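You operate a simulated robot arm through the tools that you are given. There is no shell and no other tool.

Carry out the task below with a simulated robot arm. There is one attempt and no reset: what you move stays moved.

JOB
Pack the silver bowl on the top of the prep bench. At the end: the brown pad stands where the white pad stood; the green cup is on the brown small box; the white pad from the top of the prep bench stands where the green cup stood; the green rubbing pad from the top of the prep bench is in the silver bowl; the yellow corner guard from the top of the prep bench is in the silver bowl; whatever was shut is shut again. Leave all else as you found it, and nothing knocked over. Set down upright: green cup.
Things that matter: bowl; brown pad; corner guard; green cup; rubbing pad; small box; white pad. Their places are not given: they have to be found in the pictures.

The check looks at the end state, three seconds after you hand in, the way a careful person would. Anything else that was tipped, shoved, dropped, spilled or broken makes it a failure.

ROBOT AND FRAMES
A 6-joint arm with a two-finger parallel gripper, fixed in place. Base frame: the origin is at the foot of the arm, x ahead of it, y to its left, z up; the work surface is at about z = -0.004. Readings come in m, rad, newtons and seconds.
With the tool pointing down near the work surface it reaches from about 0.14 to 0.6 m from the base axis. Its first joint turns from -1.152 to 1.152 rad. Payload 2.1 kg.
The TCP is the grasp point between the finger pads, 0.03 m short of the fingertips. In the tool frame z runs along the fingers and y along their closing line. Largest opening 0.094 m; finger width 0.028, thickness 0.01; the body of the gripper, 0.05 by 0.096 m, starts 0.055 m behind the TCP.
Orientation is that of the tool frame in the base frame, as a unit quaternion [x, y, z, w]. With the fingers straight down and closing along the base's y, the tool's x points along the base's -x, its y along +y and its z along -z.

CONTROLS
- The arm moves only by the tool move_arm. Its argument "deltas" is text: rows parted by semicolons, each of 7 numbers parted by spaces: the turn, a rotation vector about the tool's x, y, z in degrees, then the shift along the tool's x, y, z in cm, then the finger opening in cm, from 0 to 9.4. In form: wx wy wz x y z claw; .... A call has 1 to 20 rows; each row shifts and turns the commanded pose from where the row before left it, along the tool's axes as they then stand. A row lasts 0.2 s, in which the tool goes at most 0.05 m and 0.15 rad; a call with a longer step from one row to the next is refused whole, and so is a gripper value outside its range. Where a pose cannot be reached the arm comes as near as it can. A force on the tool above 40 N (or 10 N above the force at the start of the call, whichever is more), or a blocked arm, ends the call early, and 0.2 s more pass. Each finger travels about 0.072 m/s and halts on what it meets, pressing with about 30 N; the grip force reading is that of the motor and also rises with nothing between the fingers. The clock runs only during rows and for 0.2 s after the last one: add rows that do not move to give the fingers time. The reply holds the time, the measured pose of the TCP, the force on the tool along the base axes, the opening and the grip force, in the units named above and with some noise, with the torque about the TCP (base axes, N m) and any sound that the robot's microphone picked up, and new pictures: "pictures" is both (left out), scene, wrist or none.
- Cameras (640 x 400 px; columns grow to the right, rows downward): "scene" is fixed at [0.0328, -0.3602, 0.4775]; the picture's right is [0.93, -0.38, 0.00], its down [-0.24, -0.58, -0.78] and it looks along [0.29, 0.72, -0.63] (base axes); focal length 225 px, centre (320, 200). "wrist" rides on the gripper at [0.076, 0.014, -0.103] in the tool frame; the picture's right is [-0.18, 0.98, 0.00], its down [-0.75, -0.14, -0.64] and it looks along [-0.63, -0.12, 0.77] (tool axes); focal length 243 px, centre (320, 200).
- measure_at(camera, pixels): for up to 12 pixels [column, row] of the newest picture of that camera ("zoom" is the newest enlarged one), the place [x, y, z] in the base frame of the surface seen there, good to about 0.002 m. The clock stands still meanwhile.
- zoom(camera, box): a new picture of the part [left, top, right, bottom] of that camera's present view, enlarged. The clock stands still meanwhile.
- close_job(): hands the job in; it is judged then, once.

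Open the gripper and draw the arm clear of the work before you hand the job in, unless the task says otherwise.

The tools are called as name(argument=value, ...) on one line, values as JSON. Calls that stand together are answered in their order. move_arm: Moves the arm, as the interface text tells. Its arguments: {"type":"object","properties":{"deltas":{"type":"string"},"pictures":{"type":"string","enum":["both","scene","wrist","none"]}},"required":["deltas"]} The other tools are called the same way: measure_at (camera, pixels) gives the place of the surface under pixels of a picture; zoom (camera, box) takes an enlarged picture of a part of a camera's view; close_job () hands the job in.

At the start:

```text
time_s: 0.0
ee_pos: [0.2796, 0.0296, 0.2702]
tool_rot: [0.0, 1.0, 0.001, 0.0]
force: [-0.1, -0.3, -0.1]
moment: [0.04, 0.03, -0.03]
finger_gap: 0.094
gripper_force: 0.1
```

scene: 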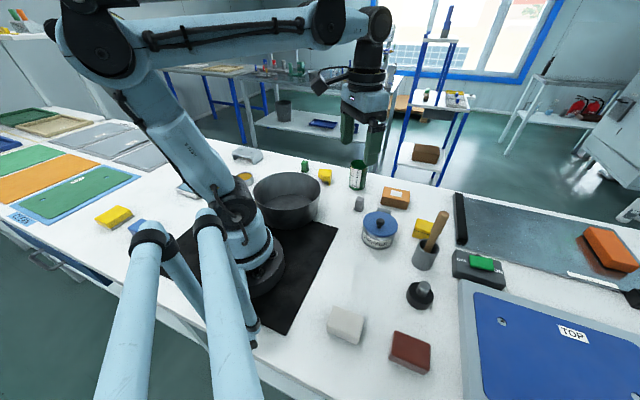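
wrist: 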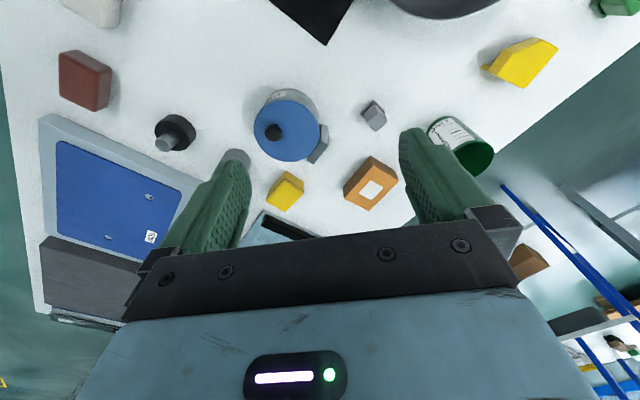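

I see a pot/bowl near (287,200), white pad at (346,324), brown pad at (410,352), green cup at (357,175), and an orange-brown box at (396,197). I'll zoom in on several parts of the scene to identify each item.

zoom(camera="scene", box=[220, 130, 460, 280])

zoom(camera="scene", box=[300, 260, 540, 400])

zoom(camera="scene", box=[0, 130, 240, 280])

zoom(camera="scene", box=[400, 170, 640, 320])

zoom(camera="wrist", box=[0, 0, 640, 260])

```text
2.67 times, centred on (340, 205) of scene
```

zoom: 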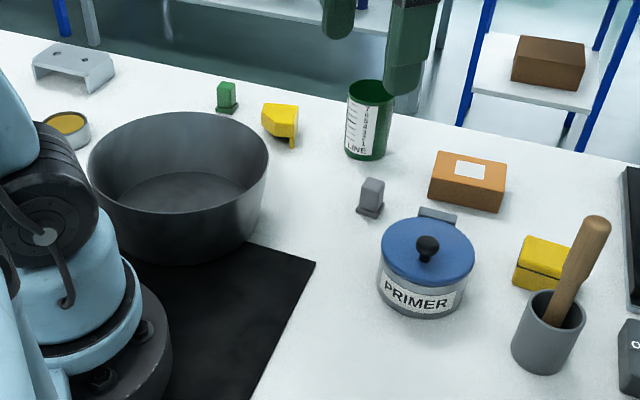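

```text
2.67 times, centred on (420, 330) of scene
```

zoom: 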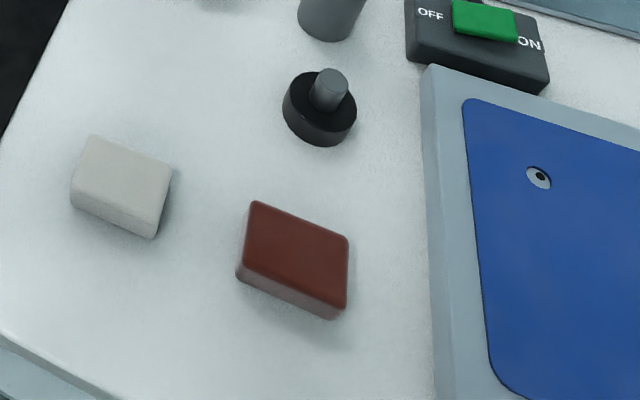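

```text
2.67 times, centred on (120, 205) of scene
```

zoom: 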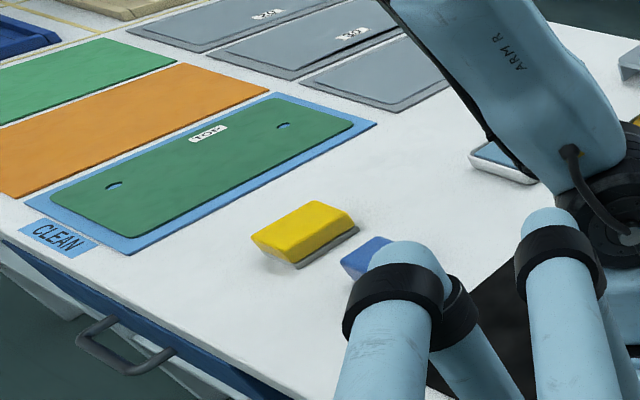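

```text
2.67 times, centred on (520, 245) of scene
```

zoom: 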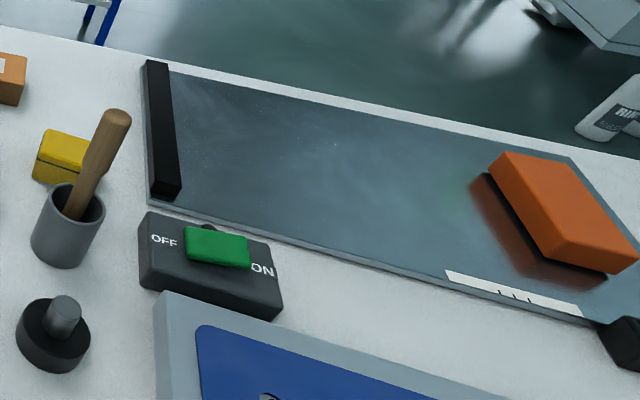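

```text
1.00 times, centred on (320, 130) of wrist (not enlarged: the box is as wide or as high as the picture)
```

zoom: 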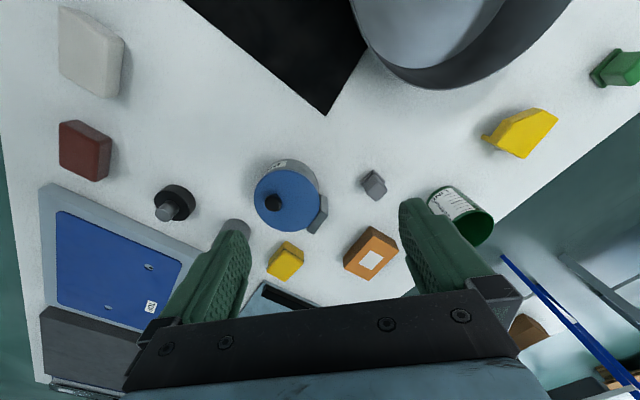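

The small green object at (305,165), the yellow ones at (325,176) and (424,228), and the box at (396,197) need a closer look, so I'll zoom tighter and measure them.

zoom(camera="scene", box=[285, 145, 365, 195])

zoom(camera="scene", box=[340, 150, 460, 225])

zoom(camera="scene", box=[350, 195, 450, 275])

zoom(camera="wrist", box=[460, 0, 640, 120])

zoom(camera="wrist", box=[240, 130, 500, 290])

measure_at(camera="scene", pixels=[[305, 165], [325, 175], [357, 178], [396, 195], [359, 203], [424, 228], [425, 153], [346, 320], [410, 348], [285, 205], [380, 222], [481, 263]])

```text
8.00 times, centred on (325, 170) of scene
```

zoom: 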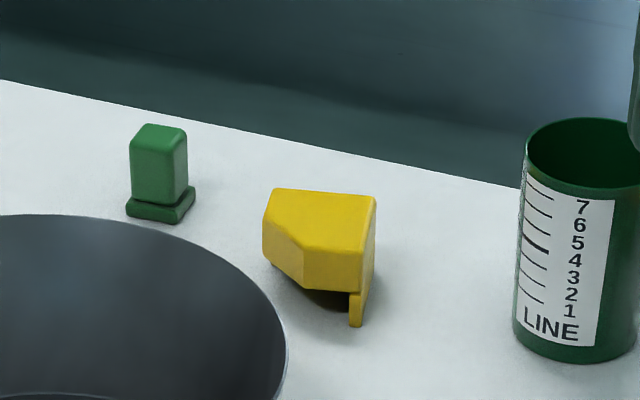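

```text
5.33 times, centred on (400, 188) of scene
```

zoom: 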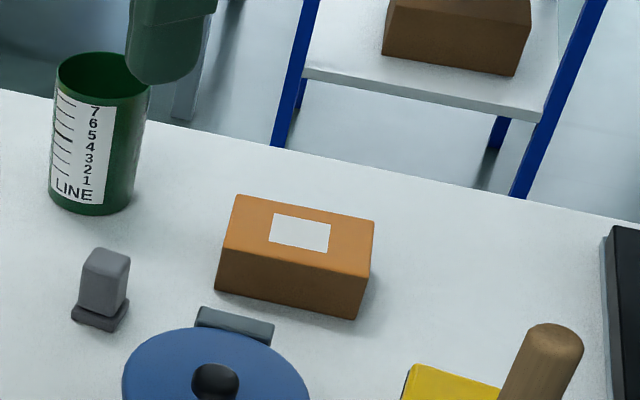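

```text
5.00 times, centred on (400, 235) of scene
```

zoom: 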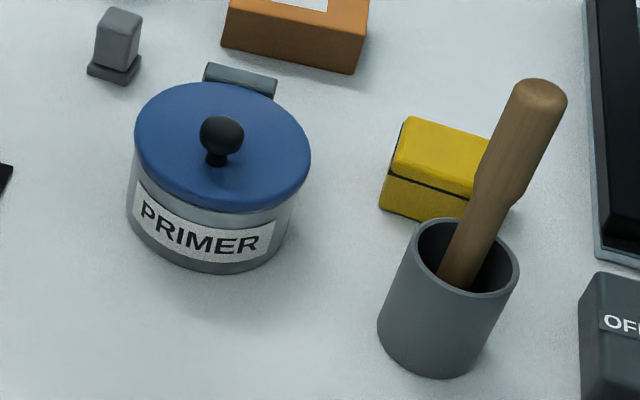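

```text
3.33 times, centred on (550, 60) of wrist
```

zoom: 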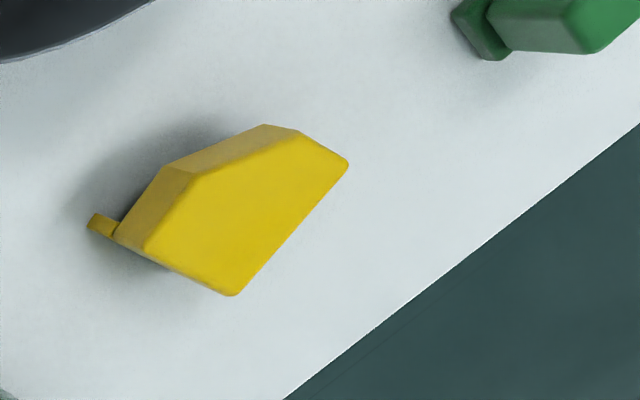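

```text
2.46 times, centred on (370, 210) of wrist
```

zoom: 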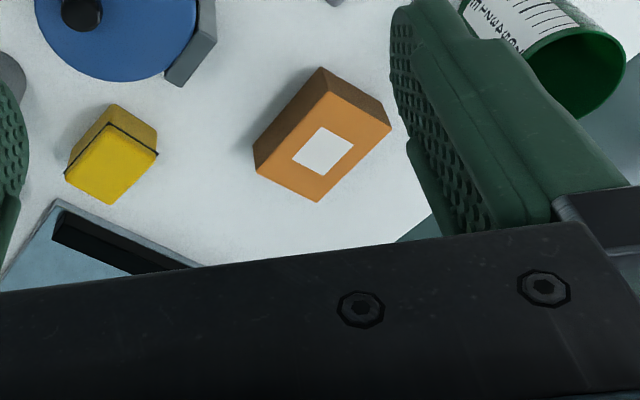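

```text
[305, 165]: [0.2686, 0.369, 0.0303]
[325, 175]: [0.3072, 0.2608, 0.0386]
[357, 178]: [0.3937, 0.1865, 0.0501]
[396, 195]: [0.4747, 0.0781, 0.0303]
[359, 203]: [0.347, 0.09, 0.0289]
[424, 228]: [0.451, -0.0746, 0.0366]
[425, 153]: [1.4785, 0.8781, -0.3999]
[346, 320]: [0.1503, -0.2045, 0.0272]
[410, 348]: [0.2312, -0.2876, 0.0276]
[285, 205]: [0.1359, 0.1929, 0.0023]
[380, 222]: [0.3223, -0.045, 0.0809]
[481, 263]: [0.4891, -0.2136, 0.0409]
```

The green block at (305,165), yellow corner piece at (325,176), and grey bowl at (287,200) seem to be the packing items. I'll measure geometry in detail: bowl rim, pads, box corners and cup rim.

measure_at(camera="scene", pixels=[[254, 192], [320, 190], [285, 173], [285, 212], [262, 178], [310, 177], [262, 207], [308, 207], [290, 228], [319, 205], [270, 195], [300, 195]])

zoom(camera="scene", box=[315, 290, 395, 350])

zoom(camera="scene", box=[375, 320, 455, 380])

zoom(camera="scene", box=[240, 160, 340, 240])

```text
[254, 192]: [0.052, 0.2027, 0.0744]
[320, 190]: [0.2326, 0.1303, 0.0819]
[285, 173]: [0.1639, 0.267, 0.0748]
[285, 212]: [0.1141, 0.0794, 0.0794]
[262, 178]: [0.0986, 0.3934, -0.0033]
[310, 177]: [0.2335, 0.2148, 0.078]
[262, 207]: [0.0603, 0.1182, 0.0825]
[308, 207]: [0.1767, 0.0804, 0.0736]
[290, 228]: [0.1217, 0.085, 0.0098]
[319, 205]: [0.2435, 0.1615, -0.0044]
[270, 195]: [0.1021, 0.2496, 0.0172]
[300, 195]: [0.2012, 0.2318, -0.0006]
```

```text
6.67 times, centred on (355, 320) of scene
```

zoom: 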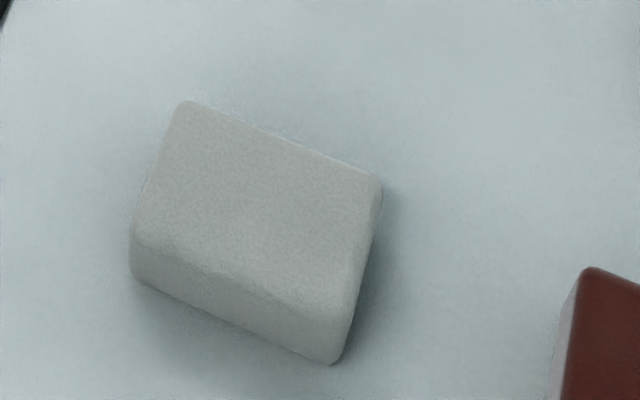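

```text
6.67 times, centred on (415, 350) of scene
```

zoom: 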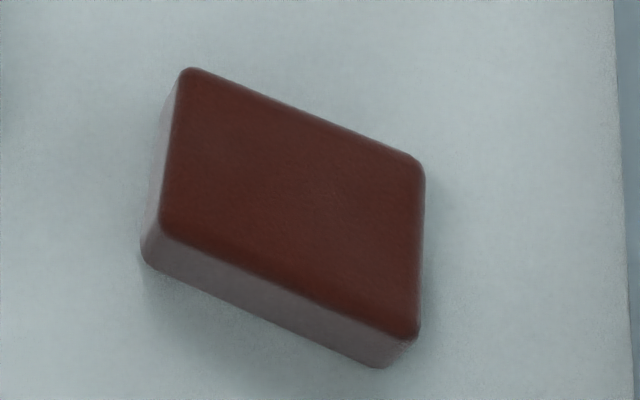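

```text
5.00 times, centred on (290, 200) of scene
```

zoom: 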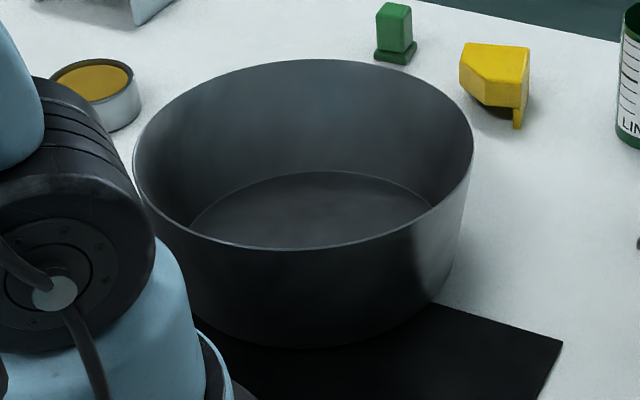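

Now the bowl fits a circle centred near (0.144, 0.171), radius about 0.098, height about 0.08. Next I measure the white pad's top corners and side edges via a fresh zoom.

zoom(camera="scene", box=[315, 290, 395, 350])

measure_at(camera="zoom", pixels=[[190, 112], [370, 183], [345, 290], [142, 228], [260, 200], [140, 272], [330, 355], [375, 210], [240, 310], [285, 150], [165, 165], [363, 240]])

zoom(camera="scene", box=[375, 320, 455, 380])

measure_at(camera="zoom", pixels=[[195, 78], [415, 168], [408, 325], [170, 225], [290, 200], [152, 255], [380, 360], [305, 120], [175, 150], [415, 250], [285, 280], [270, 310]])

zoom(camera="scene", box=[370, 175, 430, 215])

measure_at(camera="zoom", pixels=[[160, 130], [440, 180], [430, 280], [130, 220], [290, 200], [120, 290], [415, 380], [290, 320], [200, 300], [400, 340]])

```text
6.67 times, centred on (355, 320) of scene
```

zoom: 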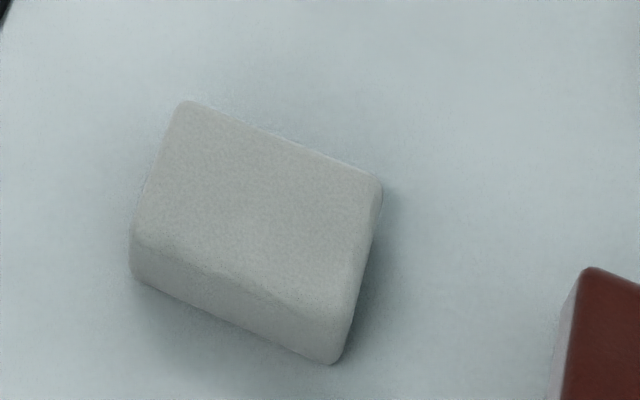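

```text
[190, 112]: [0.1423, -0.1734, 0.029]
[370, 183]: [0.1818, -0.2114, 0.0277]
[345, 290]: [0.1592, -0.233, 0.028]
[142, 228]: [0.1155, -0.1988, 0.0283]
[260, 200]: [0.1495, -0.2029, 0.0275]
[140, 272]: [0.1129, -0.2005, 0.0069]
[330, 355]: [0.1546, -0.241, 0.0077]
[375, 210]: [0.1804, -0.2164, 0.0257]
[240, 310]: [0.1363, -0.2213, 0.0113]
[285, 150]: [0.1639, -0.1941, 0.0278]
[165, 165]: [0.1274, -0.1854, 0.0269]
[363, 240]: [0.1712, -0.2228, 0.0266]
```

```text
6.67 times, centred on (415, 350) of scene
```

zoom: 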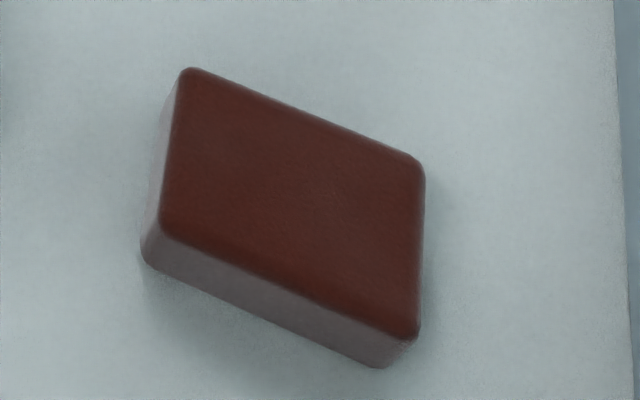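

```text
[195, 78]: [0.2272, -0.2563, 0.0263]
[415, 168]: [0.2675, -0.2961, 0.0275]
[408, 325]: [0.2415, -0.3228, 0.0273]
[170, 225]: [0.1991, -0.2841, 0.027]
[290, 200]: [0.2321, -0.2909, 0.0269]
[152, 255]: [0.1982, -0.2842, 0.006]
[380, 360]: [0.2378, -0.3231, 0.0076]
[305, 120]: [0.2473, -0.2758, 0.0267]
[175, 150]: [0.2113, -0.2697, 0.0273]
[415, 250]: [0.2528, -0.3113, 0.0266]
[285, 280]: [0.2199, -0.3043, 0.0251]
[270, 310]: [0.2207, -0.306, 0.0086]
```

```text
10.00 times, centred on (400, 195) of scene
```

zoom: 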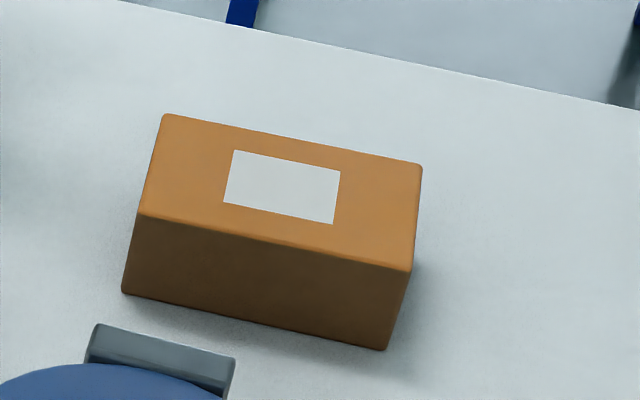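

```text
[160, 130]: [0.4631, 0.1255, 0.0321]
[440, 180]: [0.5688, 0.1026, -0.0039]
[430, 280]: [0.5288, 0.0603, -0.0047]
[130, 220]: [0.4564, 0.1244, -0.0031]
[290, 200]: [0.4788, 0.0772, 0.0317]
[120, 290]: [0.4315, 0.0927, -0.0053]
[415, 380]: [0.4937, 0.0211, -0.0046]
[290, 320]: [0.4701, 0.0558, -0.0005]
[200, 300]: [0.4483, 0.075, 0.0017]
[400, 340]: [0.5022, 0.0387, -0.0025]
```

White pad centre is about (0.149,-0.204), brown about (0.234,-0.290), both turned about -44°. Next, cup rim/base, box corners, green pad and yellow guard.

measure_at(camera="zoom", pixels=[[170, 125], [412, 172], [404, 260], [148, 210], [282, 187], [128, 285], [384, 343], [138, 250], [400, 300]])

zoom(camera="scene", box=[330, 150, 390, 200])

measure_at(camera="zoom", pixels=[[200, 150], [215, 280], [215, 330], [290, 310], [250, 370], [360, 340], [210, 200], [280, 110], [300, 180], [190, 320], [250, 180], [345, 250]])

zoom(camera="scene", box=[295, 150, 345, 190])

measure_at(camera="zoom", pixels=[[110, 90], [85, 100], [135, 100], [112, 120], [112, 175], [150, 170], [300, 185], [240, 190], [380, 190], [300, 270], [350, 280], [366, 340]])

```text
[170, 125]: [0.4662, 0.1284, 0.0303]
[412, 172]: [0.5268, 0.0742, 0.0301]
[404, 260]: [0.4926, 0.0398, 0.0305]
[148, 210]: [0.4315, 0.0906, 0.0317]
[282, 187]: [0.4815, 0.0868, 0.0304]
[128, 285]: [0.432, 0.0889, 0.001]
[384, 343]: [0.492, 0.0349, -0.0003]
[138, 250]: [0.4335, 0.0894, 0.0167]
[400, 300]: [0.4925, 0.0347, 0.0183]
```

```text
8.00 times, centred on (360, 175) of scene
```

zoom: 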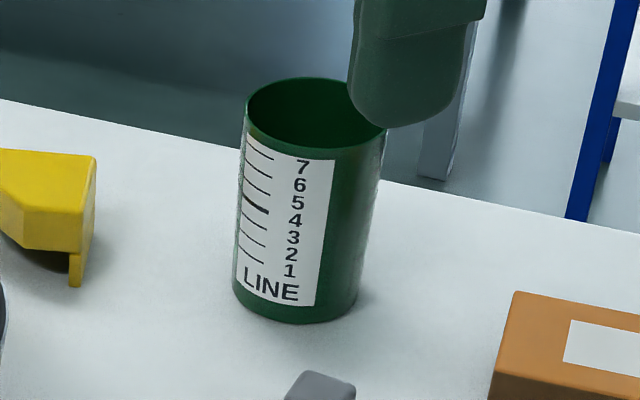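

```text
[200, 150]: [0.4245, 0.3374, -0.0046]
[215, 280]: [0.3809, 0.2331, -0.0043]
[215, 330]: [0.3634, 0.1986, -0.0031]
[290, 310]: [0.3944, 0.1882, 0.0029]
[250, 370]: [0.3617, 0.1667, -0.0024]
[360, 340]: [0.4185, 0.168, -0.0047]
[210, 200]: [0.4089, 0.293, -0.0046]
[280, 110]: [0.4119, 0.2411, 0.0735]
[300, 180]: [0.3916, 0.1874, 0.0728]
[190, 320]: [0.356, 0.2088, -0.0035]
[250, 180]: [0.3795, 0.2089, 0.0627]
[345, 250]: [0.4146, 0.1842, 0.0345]
```

```text
10.00 times, centred on (320, 170) of scene
```

zoom: 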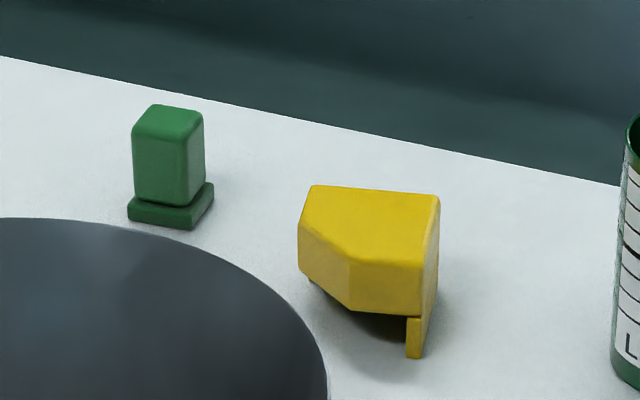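

```text
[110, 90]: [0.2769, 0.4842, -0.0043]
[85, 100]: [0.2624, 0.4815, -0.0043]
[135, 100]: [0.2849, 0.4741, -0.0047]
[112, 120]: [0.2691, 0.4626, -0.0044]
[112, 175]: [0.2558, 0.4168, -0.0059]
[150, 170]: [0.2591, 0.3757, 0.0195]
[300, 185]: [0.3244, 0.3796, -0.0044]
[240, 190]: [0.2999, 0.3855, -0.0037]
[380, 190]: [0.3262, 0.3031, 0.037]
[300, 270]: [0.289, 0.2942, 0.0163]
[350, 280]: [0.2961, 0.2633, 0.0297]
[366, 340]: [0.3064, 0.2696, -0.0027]
```

Cup centre estimates to roughly (0.41, 0.214), box centre (0.479, 0.083) with top at z≈0.031. I'll move the arm high above the guard/cup area for a better wrist view of those items.

move_arm(deltas="0 0 0 -1.2 4 0 9.4; 0 0 0 -1.2 4 0 9.4; 0 0 0 -1.2 4 0 9.4; 0 0 0 -1.2 4 0 9.4; 0 0 0 -1.2 4 0 9.4; 0 0 0 0 0 0 9.4", pictures="both")

```text
time_s: 1.4
ee_pos: [0.3369, 0.2333, 0.2688]
tool_rot: [-0.002, 1.0, 0.002, 0.001]
force: [0.4, 1.1, 0.5]
moment: [0.01, -0.01, 0.02]
finger_gap: 0.094
gripper_force: 0.2
```

scene: 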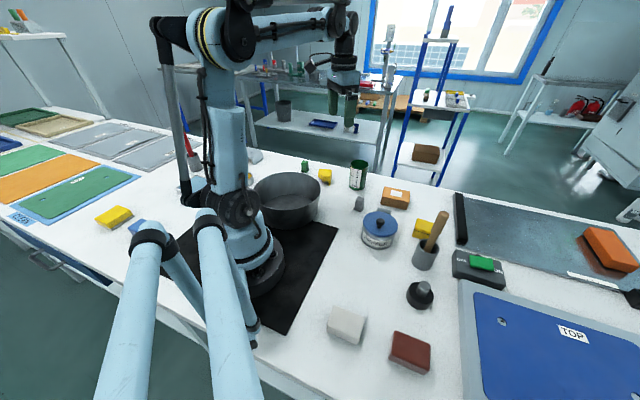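
wrist: 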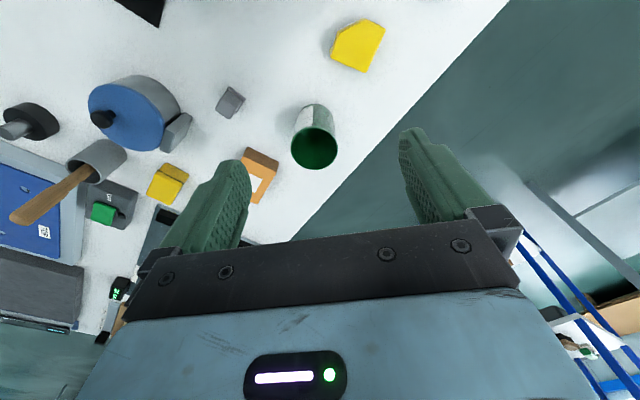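

The wrist view shows the cup at (314,140), the guard at (358,45), no obstruction. I'll zoom in to measure the cup rim and the guard.

zoom(camera="wrist", box=[270, 80, 366, 180])

zoom(camera="wrist", box=[310, 0, 410, 90])

measure_at(camera="wrist", pixels=[[314, 125], [292, 148], [336, 148], [314, 169], [298, 135], [330, 135], [300, 163], [328, 163], [314, 148], [300, 112], [325, 112]])

measure_at(camera="wrist", pixels=[[345, 28], [375, 22], [383, 45], [362, 70], [333, 62], [332, 50], [355, 45], [370, 35], [350, 60], [337, 45]])

```text
4.00 times, centred on (318, 130) of wrist
```

zoom: 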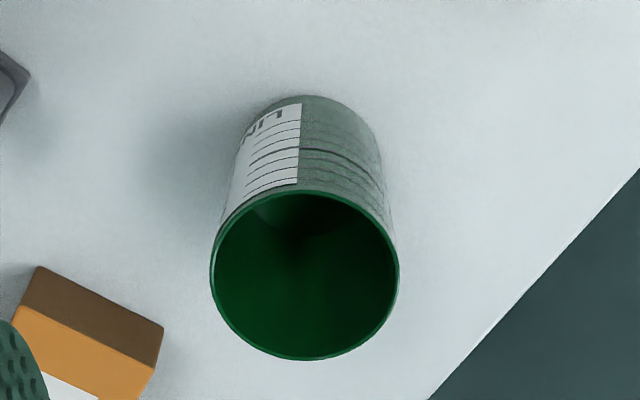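

```text
4.44 times, centred on (360, 45) of wrist
```

zoom: 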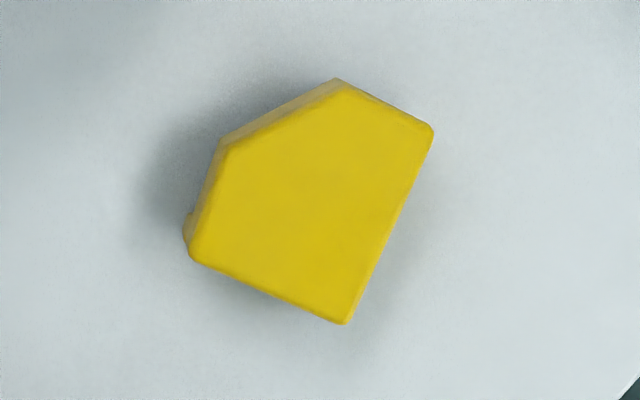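

```text
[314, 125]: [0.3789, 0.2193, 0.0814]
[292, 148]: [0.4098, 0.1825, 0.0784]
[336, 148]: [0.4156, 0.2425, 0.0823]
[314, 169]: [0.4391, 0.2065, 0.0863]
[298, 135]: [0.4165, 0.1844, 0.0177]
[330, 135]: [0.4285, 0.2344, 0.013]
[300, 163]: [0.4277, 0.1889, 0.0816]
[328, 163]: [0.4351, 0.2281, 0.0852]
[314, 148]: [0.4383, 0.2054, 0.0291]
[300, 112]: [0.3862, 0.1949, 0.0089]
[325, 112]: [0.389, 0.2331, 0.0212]
```

```text
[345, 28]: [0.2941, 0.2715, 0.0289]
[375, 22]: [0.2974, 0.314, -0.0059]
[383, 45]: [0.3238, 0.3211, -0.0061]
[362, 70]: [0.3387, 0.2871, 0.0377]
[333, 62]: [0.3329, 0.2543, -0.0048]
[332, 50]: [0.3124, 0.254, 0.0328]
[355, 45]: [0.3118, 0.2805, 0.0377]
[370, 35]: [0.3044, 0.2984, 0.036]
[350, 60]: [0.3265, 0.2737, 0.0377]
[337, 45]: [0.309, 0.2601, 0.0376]
```

Cup rim centre is about (0.411, 0.2127), radius ≈0.0305, top z≈0.082. I'll move above it and lower until the fingertips are just above the rim, then check.

move_arm(deltas="0 0 0 -3.7 -1.0 0 9.4; 0 0 0 -3.7 -1.06 0 9.4; 0 0 0 0 0 4 9.4; 0 0 0 0 0 4 9.4; 0 0 0 0 0 3.5 9.4; 0 0 0 0 0 0 9.4; 0 0 0 0 0 0 9.4", pictures="both")

```text
time_s: 3.0
ee_pos: [0.4105, 0.2083, 0.1584]
tool_rot: [-0.001, 1.0, 0.001, 0.001]
force: [0.0, 0.7, 0.6]
moment: [0.02, 0.0, 0.02]
finger_gap: 0.094
gripper_force: 0.1
```

scene: 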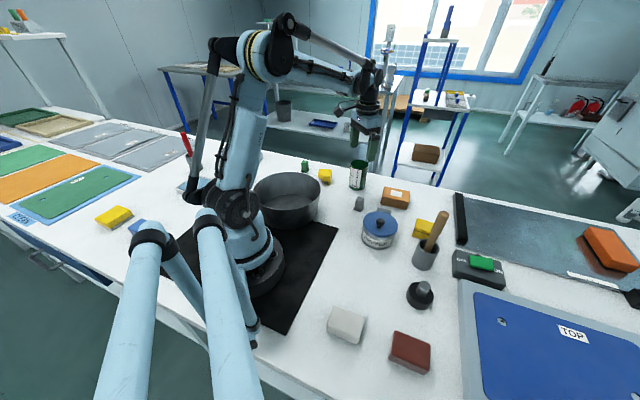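
wrist: 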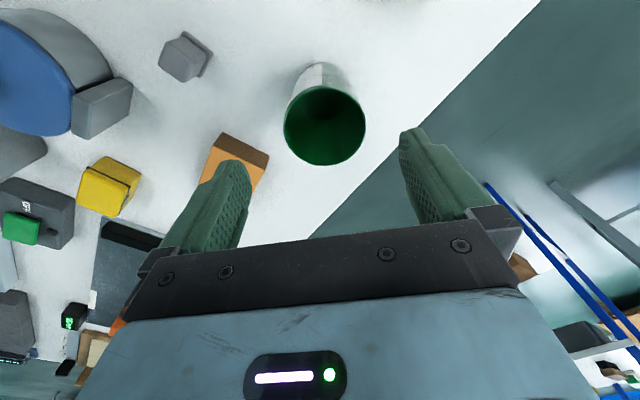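

The TCP reads (0.4105, 0.2083, 0.158) with the cup rim visible at (325,125). I'll re-measure the rim for centring.

measure_at(camera="wrist", pixels=[[325, 87], [284, 125], [366, 125], [325, 165], [297, 97], [353, 97], [297, 153], [353, 153], [320, 75], [345, 75], [225, 150], [240, 175]])

zoom(camera="wrist", box=[260, 50, 400, 180])

```text
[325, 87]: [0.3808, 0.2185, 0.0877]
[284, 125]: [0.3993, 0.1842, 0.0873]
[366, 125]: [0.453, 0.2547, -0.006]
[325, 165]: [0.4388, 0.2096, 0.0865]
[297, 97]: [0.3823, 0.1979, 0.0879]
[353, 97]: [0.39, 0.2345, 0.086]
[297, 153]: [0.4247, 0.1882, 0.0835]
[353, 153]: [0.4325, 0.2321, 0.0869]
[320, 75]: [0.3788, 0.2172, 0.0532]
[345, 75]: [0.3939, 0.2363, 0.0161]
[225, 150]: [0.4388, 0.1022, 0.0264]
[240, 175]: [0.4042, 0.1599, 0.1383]
```

```text
3.08 times, centred on (330, 115) of wrist
```

zoom: 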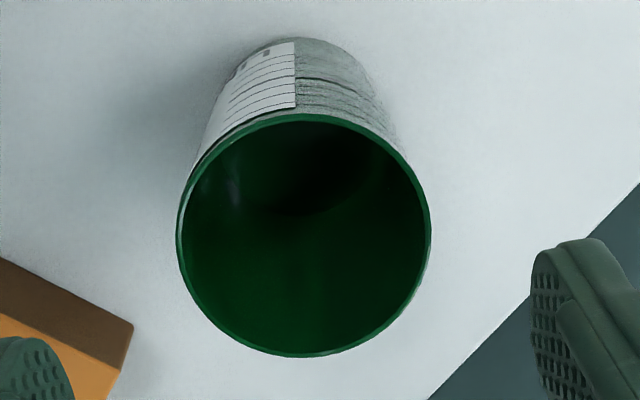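

Fit gives the cup centre (0.409, 0.212), r≈0.03, top z≈0.087. I'll centre in y, descend to TCP z≈0.05, then close the fingers.

move_arm(deltas="0 0 0 0.1 0.38 0 9.4; 0 0 0 0 0 3 9.4; 0 0 0 0 0 3 9.4; 0 0 0 0 0 3 9.4; 0 0 0 0 0 1.8 9.4; 0 0 0 0 0 0 9.4; 0 0 0 0 0 0 9.4", pictures="both")

```text
time_s: 4.6
ee_pos: [0.4121, 0.2144, 0.0476]
tool_rot: [-0.001, 1.0, 0.002, 0.002]
force: [0.9, 0.0, -0.7]
moment: [-0.04, 0.04, 0.0]
finger_gap: 0.0941
gripper_force: 0.1
```

scene: 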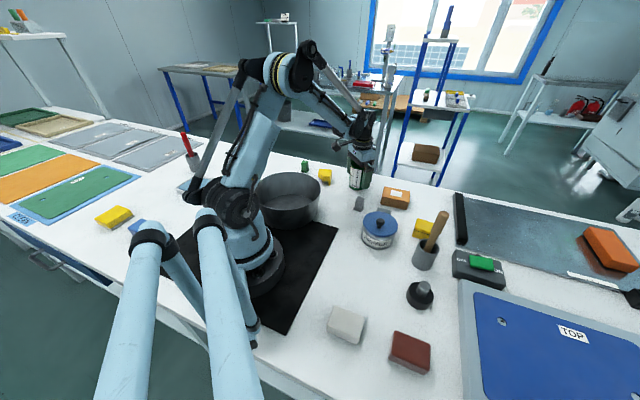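
wrist: 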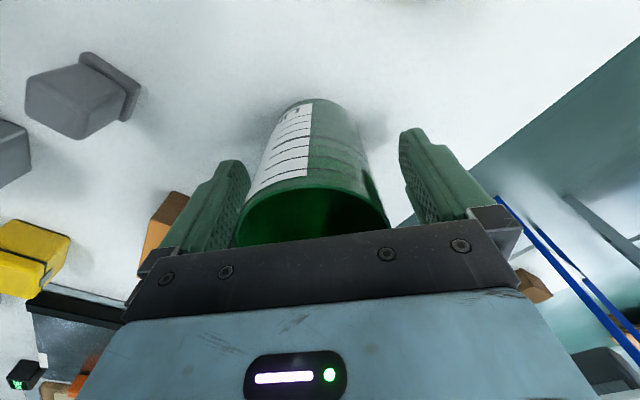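

The cup sits between the fingers, roughly centred around column 316. I'll close the fingers gently with wait rows.

move_arm(deltas="0 0 0 0 0 0 7.5; 0 0 0 0 0 0 6.5; 0 0 0 0 0 0 5.5; 0 0 0 0 0 0 5.2; 0 0 0 0 0 0 5.2; 0 0 0 0 0 0 5.2", pictures="wrist")

```text
time_s: 6.0
ee_pos: [0.4115, 0.2142, 0.0473]
tool_rot: [-0.001, 1.0, 0.0, 0.001]
force: [0.0, 0.1, 0.0]
moment: [-0.03, -0.01, 0.0]
finger_gap: 0.0594
gripper_force: 29.9
```

wrist: 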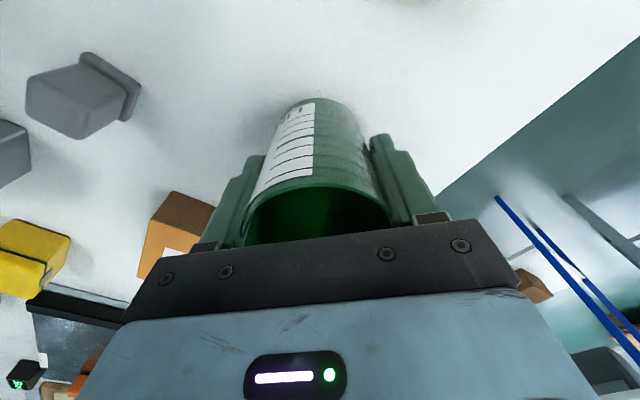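

The grip holds at a 0.0594 gap. I'll lift 7 cm and check that the cup comes along.

move_arm(deltas="0 0 0 0 0 -1 5.2; 0 0 0 0 0 -2 5.2; 0 0 0 0 0 -2 5.2; 0 0 0 0 0 -2 5.2; 0 0 0 0 0 0 5.2; 0 0 0 0 0 0 5.2", pictures="both")

```text
time_s: 7.4
ee_pos: [0.4118, 0.2156, 0.1177]
tool_rot: [-0.001, 1.0, 0.001, 0.002]
force: [-0.6, 0.7, -0.9]
moment: [0.0, -0.02, 0.0]
finger_gap: 0.0595
gripper_force: 30.1
```

scene: 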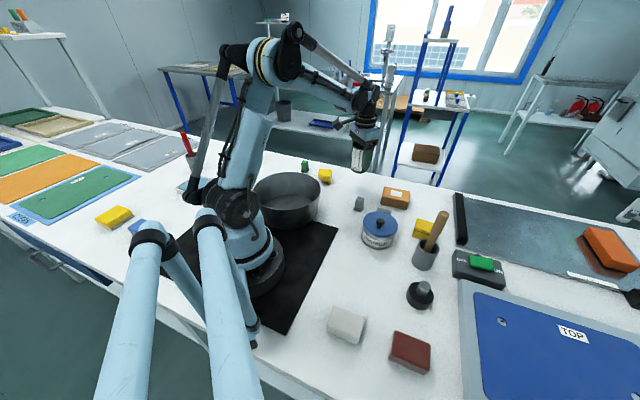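
wrist: 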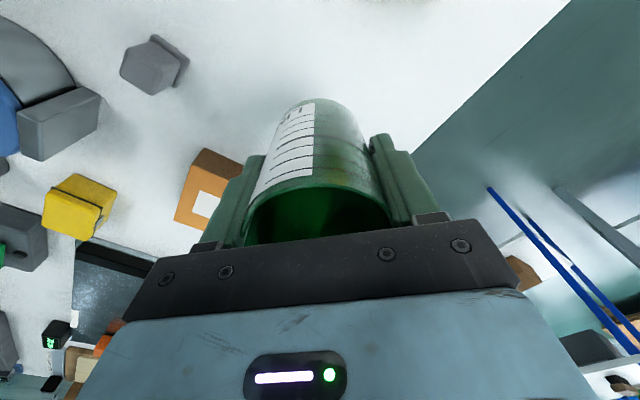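

The cup is lifted with the fingers. I'll carry it level to above the box at (0.481, 0.083).

move_arm(deltas="0 0 0 -0.7 -1.3 0 5.2; 0 0 0 -1.3 -2.5 0 5.2; 0 0 0 -1.5 -2.9 0 5.2; 0 0 0 -1.5 -2.9 0 5.2; 0 0 0 -1.2 -2.3 0 5.2; 0 0 0 -0.7 -1.35 0 5.2; 0 0 0 0 0 0 5.2; 0 0 0 0 0 0 5.2", pictures="both")

```text
time_s: 9.2
ee_pos: [0.4789, 0.0816, 0.118]
tool_rot: [0.0, 1.0, 0.001, 0.001]
force: [-0.8, -0.4, -0.3]
moment: [0.01, -0.04, -0.01]
finger_gap: 0.0597
gripper_force: 29.7
```

scene: 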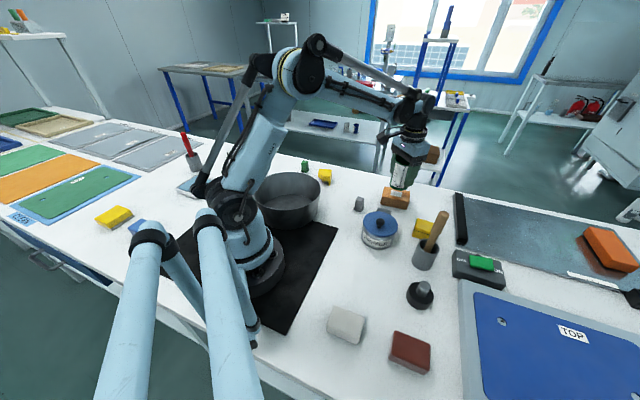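
wrist: 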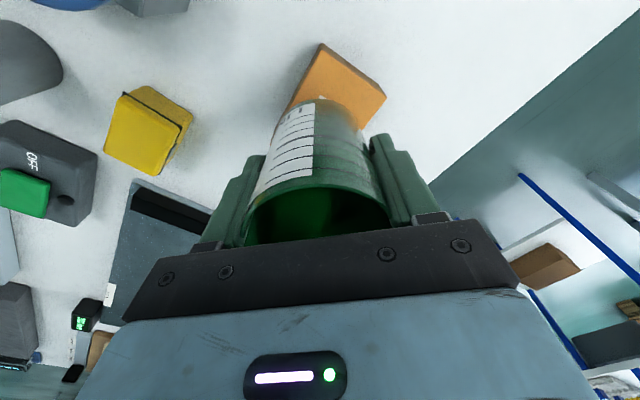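

The TCP is at (0.479, 0.082). I'll measure cup body points and visible box corners for the relative alignment before lowering.

measure_at(camera="wrist", pixels=[[325, 48], [380, 96], [365, 122], [295, 95], [330, 115], [320, 150], [345, 150], [300, 150], [360, 160], [280, 160], [320, 180], [350, 80]])

zoom(camera="scene", box=[370, 150, 430, 215])

measure_at(camera="scene", pixels=[[399, 175], [399, 183], [393, 183], [404, 183], [384, 189], [408, 195], [396, 200], [393, 170]])

```text
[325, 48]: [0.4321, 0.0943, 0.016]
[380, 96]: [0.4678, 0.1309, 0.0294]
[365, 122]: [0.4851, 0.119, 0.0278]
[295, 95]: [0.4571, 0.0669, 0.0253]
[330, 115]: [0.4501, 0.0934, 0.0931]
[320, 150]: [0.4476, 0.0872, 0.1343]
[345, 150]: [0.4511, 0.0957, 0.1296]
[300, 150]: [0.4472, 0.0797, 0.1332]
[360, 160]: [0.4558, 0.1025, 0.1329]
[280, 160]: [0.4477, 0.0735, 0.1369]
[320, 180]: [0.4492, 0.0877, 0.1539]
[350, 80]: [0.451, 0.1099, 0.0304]
```

```text
6.15 times, centred on (400, 182) of scene
```

zoom: 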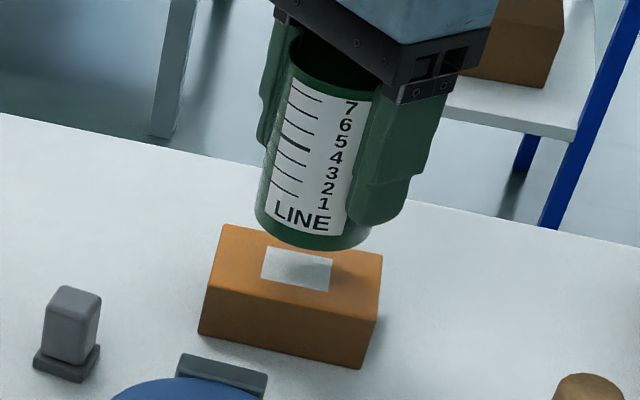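

```text
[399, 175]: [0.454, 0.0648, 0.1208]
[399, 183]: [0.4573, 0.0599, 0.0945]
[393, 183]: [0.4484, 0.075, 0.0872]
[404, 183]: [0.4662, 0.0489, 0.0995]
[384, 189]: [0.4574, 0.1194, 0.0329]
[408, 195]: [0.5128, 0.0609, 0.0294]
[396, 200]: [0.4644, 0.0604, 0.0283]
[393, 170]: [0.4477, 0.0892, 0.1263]
```

Cup centre is at (0.477, 0.082) against box centre (0.4795, 0.0825). I'll nudge +3 mm in x and lower to just above the box top.

move_arm(deltas="0 0 0 -0.28 0.1 0 5.2; 0 0 0 0 0 1.2 5.2; 0 0 0 0 0 1.0 5.2; 0 0 0 0 0 0.7 5.2; 0 0 0 0 0 0.3 5.2; 0 0 0 0 0 0 5.2; 0 0 0 0 0 0 5.2", pictures="scene")

zoom(camera="scene", box=[370, 150, 430, 215])

```text
time_s: 10.8
ee_pos: [0.4839, 0.0832, 0.0865]
tool_rot: [-0.001, 1.0, 0.001, 0.001]
force: [0.0, -0.7, -0.4]
moment: [0.01, -0.01, 0.03]
finger_gap: 0.0595
gripper_force: 30.2
```

scene: 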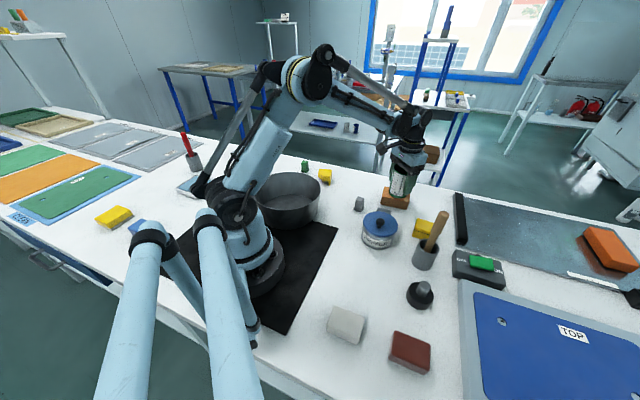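

```text
6.15 times, centred on (400, 182) of scene
```

zoom: 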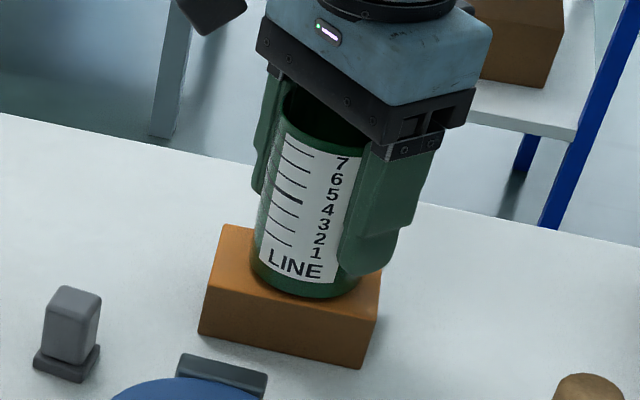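

The cup sits just above the box top with the bottom front at zoom (310,297), near the box's front edge. I'll measure the cup surface and box corners again for centring.

measure_at(camera="zoom", pixels=[[290, 200], [265, 220], [320, 220], [300, 280], [262, 270], [225, 230], [378, 275], [365, 300], [210, 285], [335, 285], [312, 294], [240, 285]])

```text
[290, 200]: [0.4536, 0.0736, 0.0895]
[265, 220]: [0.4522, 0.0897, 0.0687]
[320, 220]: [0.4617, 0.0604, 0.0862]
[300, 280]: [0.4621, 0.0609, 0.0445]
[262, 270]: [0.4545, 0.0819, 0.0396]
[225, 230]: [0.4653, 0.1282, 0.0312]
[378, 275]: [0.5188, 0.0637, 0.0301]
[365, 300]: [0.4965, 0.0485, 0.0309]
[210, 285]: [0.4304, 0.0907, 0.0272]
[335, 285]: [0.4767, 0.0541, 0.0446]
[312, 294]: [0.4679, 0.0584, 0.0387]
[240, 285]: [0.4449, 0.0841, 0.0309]
```

Cup centre (0.481, 0.0835) is within about 2 mm of the box centre. I'll correct by 1.5 mm, lower in 1 mm steps to contact, and check force before release.

move_arm(deltas="0 0 0 0.15 -0.05 0 5.2; 0 0 0 0 0 0.1 5.2; 0 0 0 0 0 0.1 5.2; 0 0 0 0 0 0.1 5.2; 0 0 0 0 0 0 5.2; 0 0 0 0 0 0 5.2", pictures="none")

```text
time_s: 12.2
ee_pos: [0.4827, 0.0804, 0.0827]
tool_rot: [-0.002, 1.0, 0.001, 0.001]
force: [0.3, -0.2, -0.6]
moment: [0.01, -0.02, 0.01]
finger_gap: 0.0594
gripper_force: 30.0
```

No contact force yet at z≈0.083; I'll step down in further 1 mm steps watching for force.

move_arm(deltas="0 0 0 0 0 0.1 5.2; 0 0 0 0 0 0 5.2; 0 0 0 0 0 0 5.2", pictures="scene")

zoom(camera="scene", box=[375, 170, 425, 212])

```text
time_s: 13.0
ee_pos: [0.4822, 0.082, 0.0831]
tool_rot: [0.0, 1.0, 0.001, 0.001]
force: [0.4, -0.2, 0.1]
moment: [0.0, 0.0, -0.02]
finger_gap: 0.0595
gripper_force: 30.6
```

scene: 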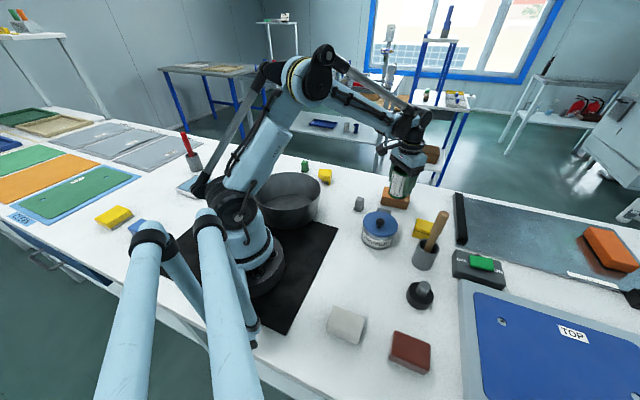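

```text
9.52 times, centred on (400, 191) of scene
```

zoom: 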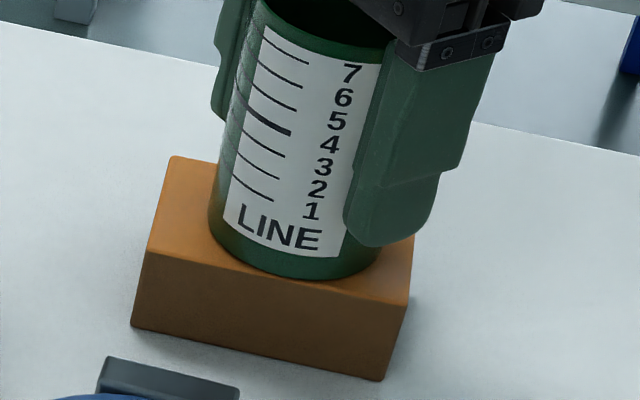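

Visually the cup base is almost touching the box; the force is still nil, so I take one more 1 mm step.

move_arm(deltas="0 0 0 0 0 0.1 5.2; 0 0 0 0 0 0 5.2; 0 0 0 0 0 0 5.2", pictures="none")

```text
time_s: 13.8
ee_pos: [0.4823, 0.0808, 0.0809]
tool_rot: [-0.001, 1.0, 0.001, 0.001]
force: [0.0, 1.7, 20.3]
moment: [-0.03, 0.06, -0.03]
finger_gap: 0.0596
gripper_force: 29.8
```

Contact is made (20 N up). I'll relieve half a millimetre and open the fingers.

move_arm(deltas="0 0 0 0 0 -0.05 5.2; 0 0 0 0 0 0 5.2; 0 0 0 0 0 0 6.3; 0 0 0 0 0 0 7.0; 0 0 0 0 0 0 8.0; 0 0 0 0 0 0 9.0; 0 0 0 0 0 0 9.0", pictures="both")

zoom(camera="scene", box=[375, 160, 425, 212])

```text
time_s: 15.4
ee_pos: [0.4827, 0.0825, 0.0809]
tool_rot: [-0.002, 1.0, 0.001, 0.001]
force: [-0.5, -0.3, 0.2]
moment: [0.02, 0.02, -0.01]
finger_gap: 0.0899
gripper_force: 0.2
```

scene: 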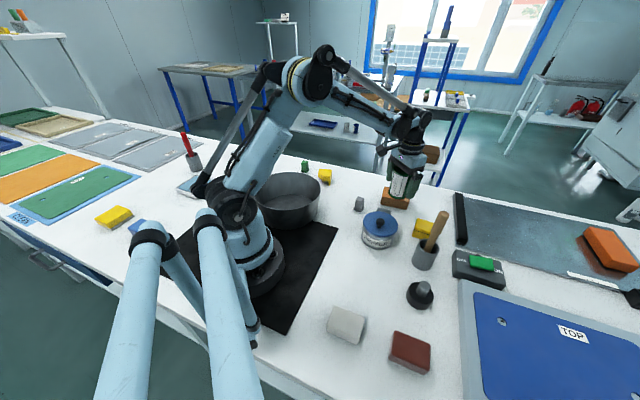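
wrist: 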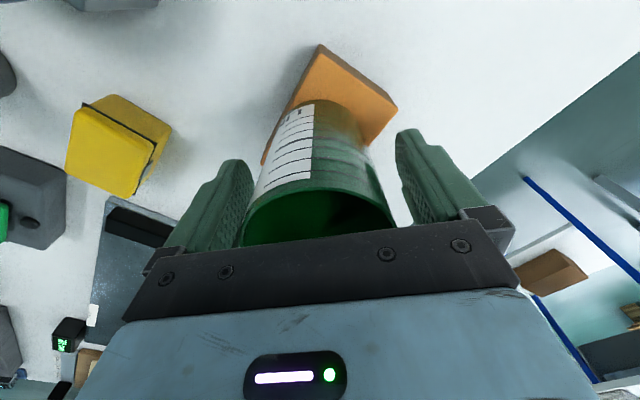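

```text
7.69 times, centred on (400, 186) of scene
```

zoom: 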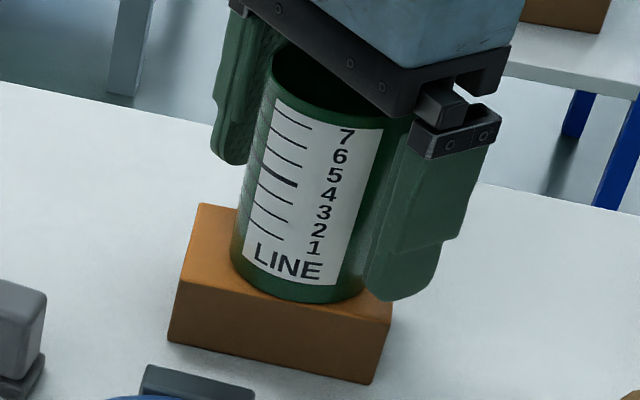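

The cup stands upright on the box and the fingers are free. I'll rise straight up and then travel high to above the white pad.

move_arm(deltas="0 0 0 0 0 -2 9.2; 0 0 0 0 0 -4 9.4; 0 0 0 0 0 -4.5 9.4; 0 0 0 0 0 -4.5 9.4; 0 0 0 0 0 -2 9.4; 0 0 0 0 0 0 9.4", pictures="both")

```text
time_s: 16.8
ee_pos: [0.4827, 0.0807, 0.252]
tool_rot: [-0.001, 1.0, 0.001, 0.001]
force: [-0.2, -0.3, 0.0]
moment: [0.02, 0.0, -0.01]
finger_gap: 0.094
gripper_force: 0.1
```

scene: 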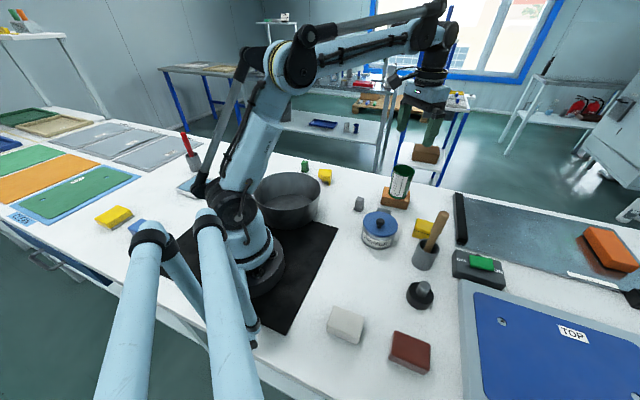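
wrist: 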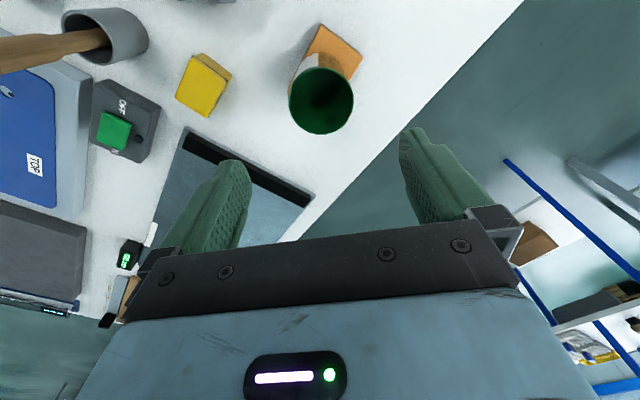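

The cup is stable on the box. Before travelling towards the white pad I'll check where the pale-blue tubes at (150,300) and (215,260) are, since they may be near the path.

measure_at(camera="scene", pixels=[[150, 240], [207, 215], [175, 260], [215, 250], [235, 320], [125, 340], [250, 335], [240, 240], [262, 285], [437, 225], [418, 295], [440, 213]])

zoom(camera="scene", box=[80, 180, 300, 400])

```text
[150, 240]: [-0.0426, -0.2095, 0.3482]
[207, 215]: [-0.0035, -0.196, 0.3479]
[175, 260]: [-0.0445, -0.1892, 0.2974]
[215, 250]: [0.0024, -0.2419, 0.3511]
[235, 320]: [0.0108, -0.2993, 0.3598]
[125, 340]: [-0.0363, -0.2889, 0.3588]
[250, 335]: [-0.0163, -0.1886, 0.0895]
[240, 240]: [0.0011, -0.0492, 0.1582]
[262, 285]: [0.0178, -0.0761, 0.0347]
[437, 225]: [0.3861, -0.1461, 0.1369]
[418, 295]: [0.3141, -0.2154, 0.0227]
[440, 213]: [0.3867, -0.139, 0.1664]
```

```text
1.82 times, centred on (190, 290) of scene
```

zoom: 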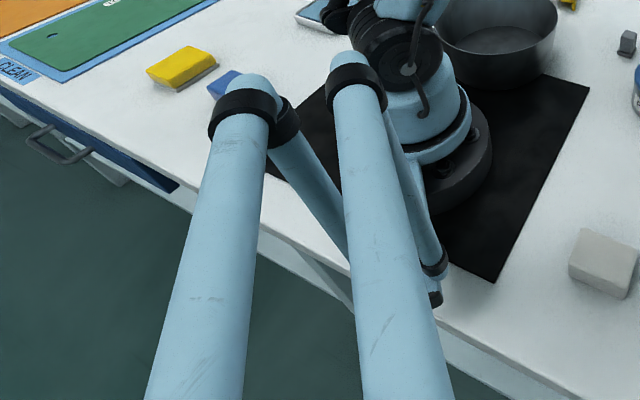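

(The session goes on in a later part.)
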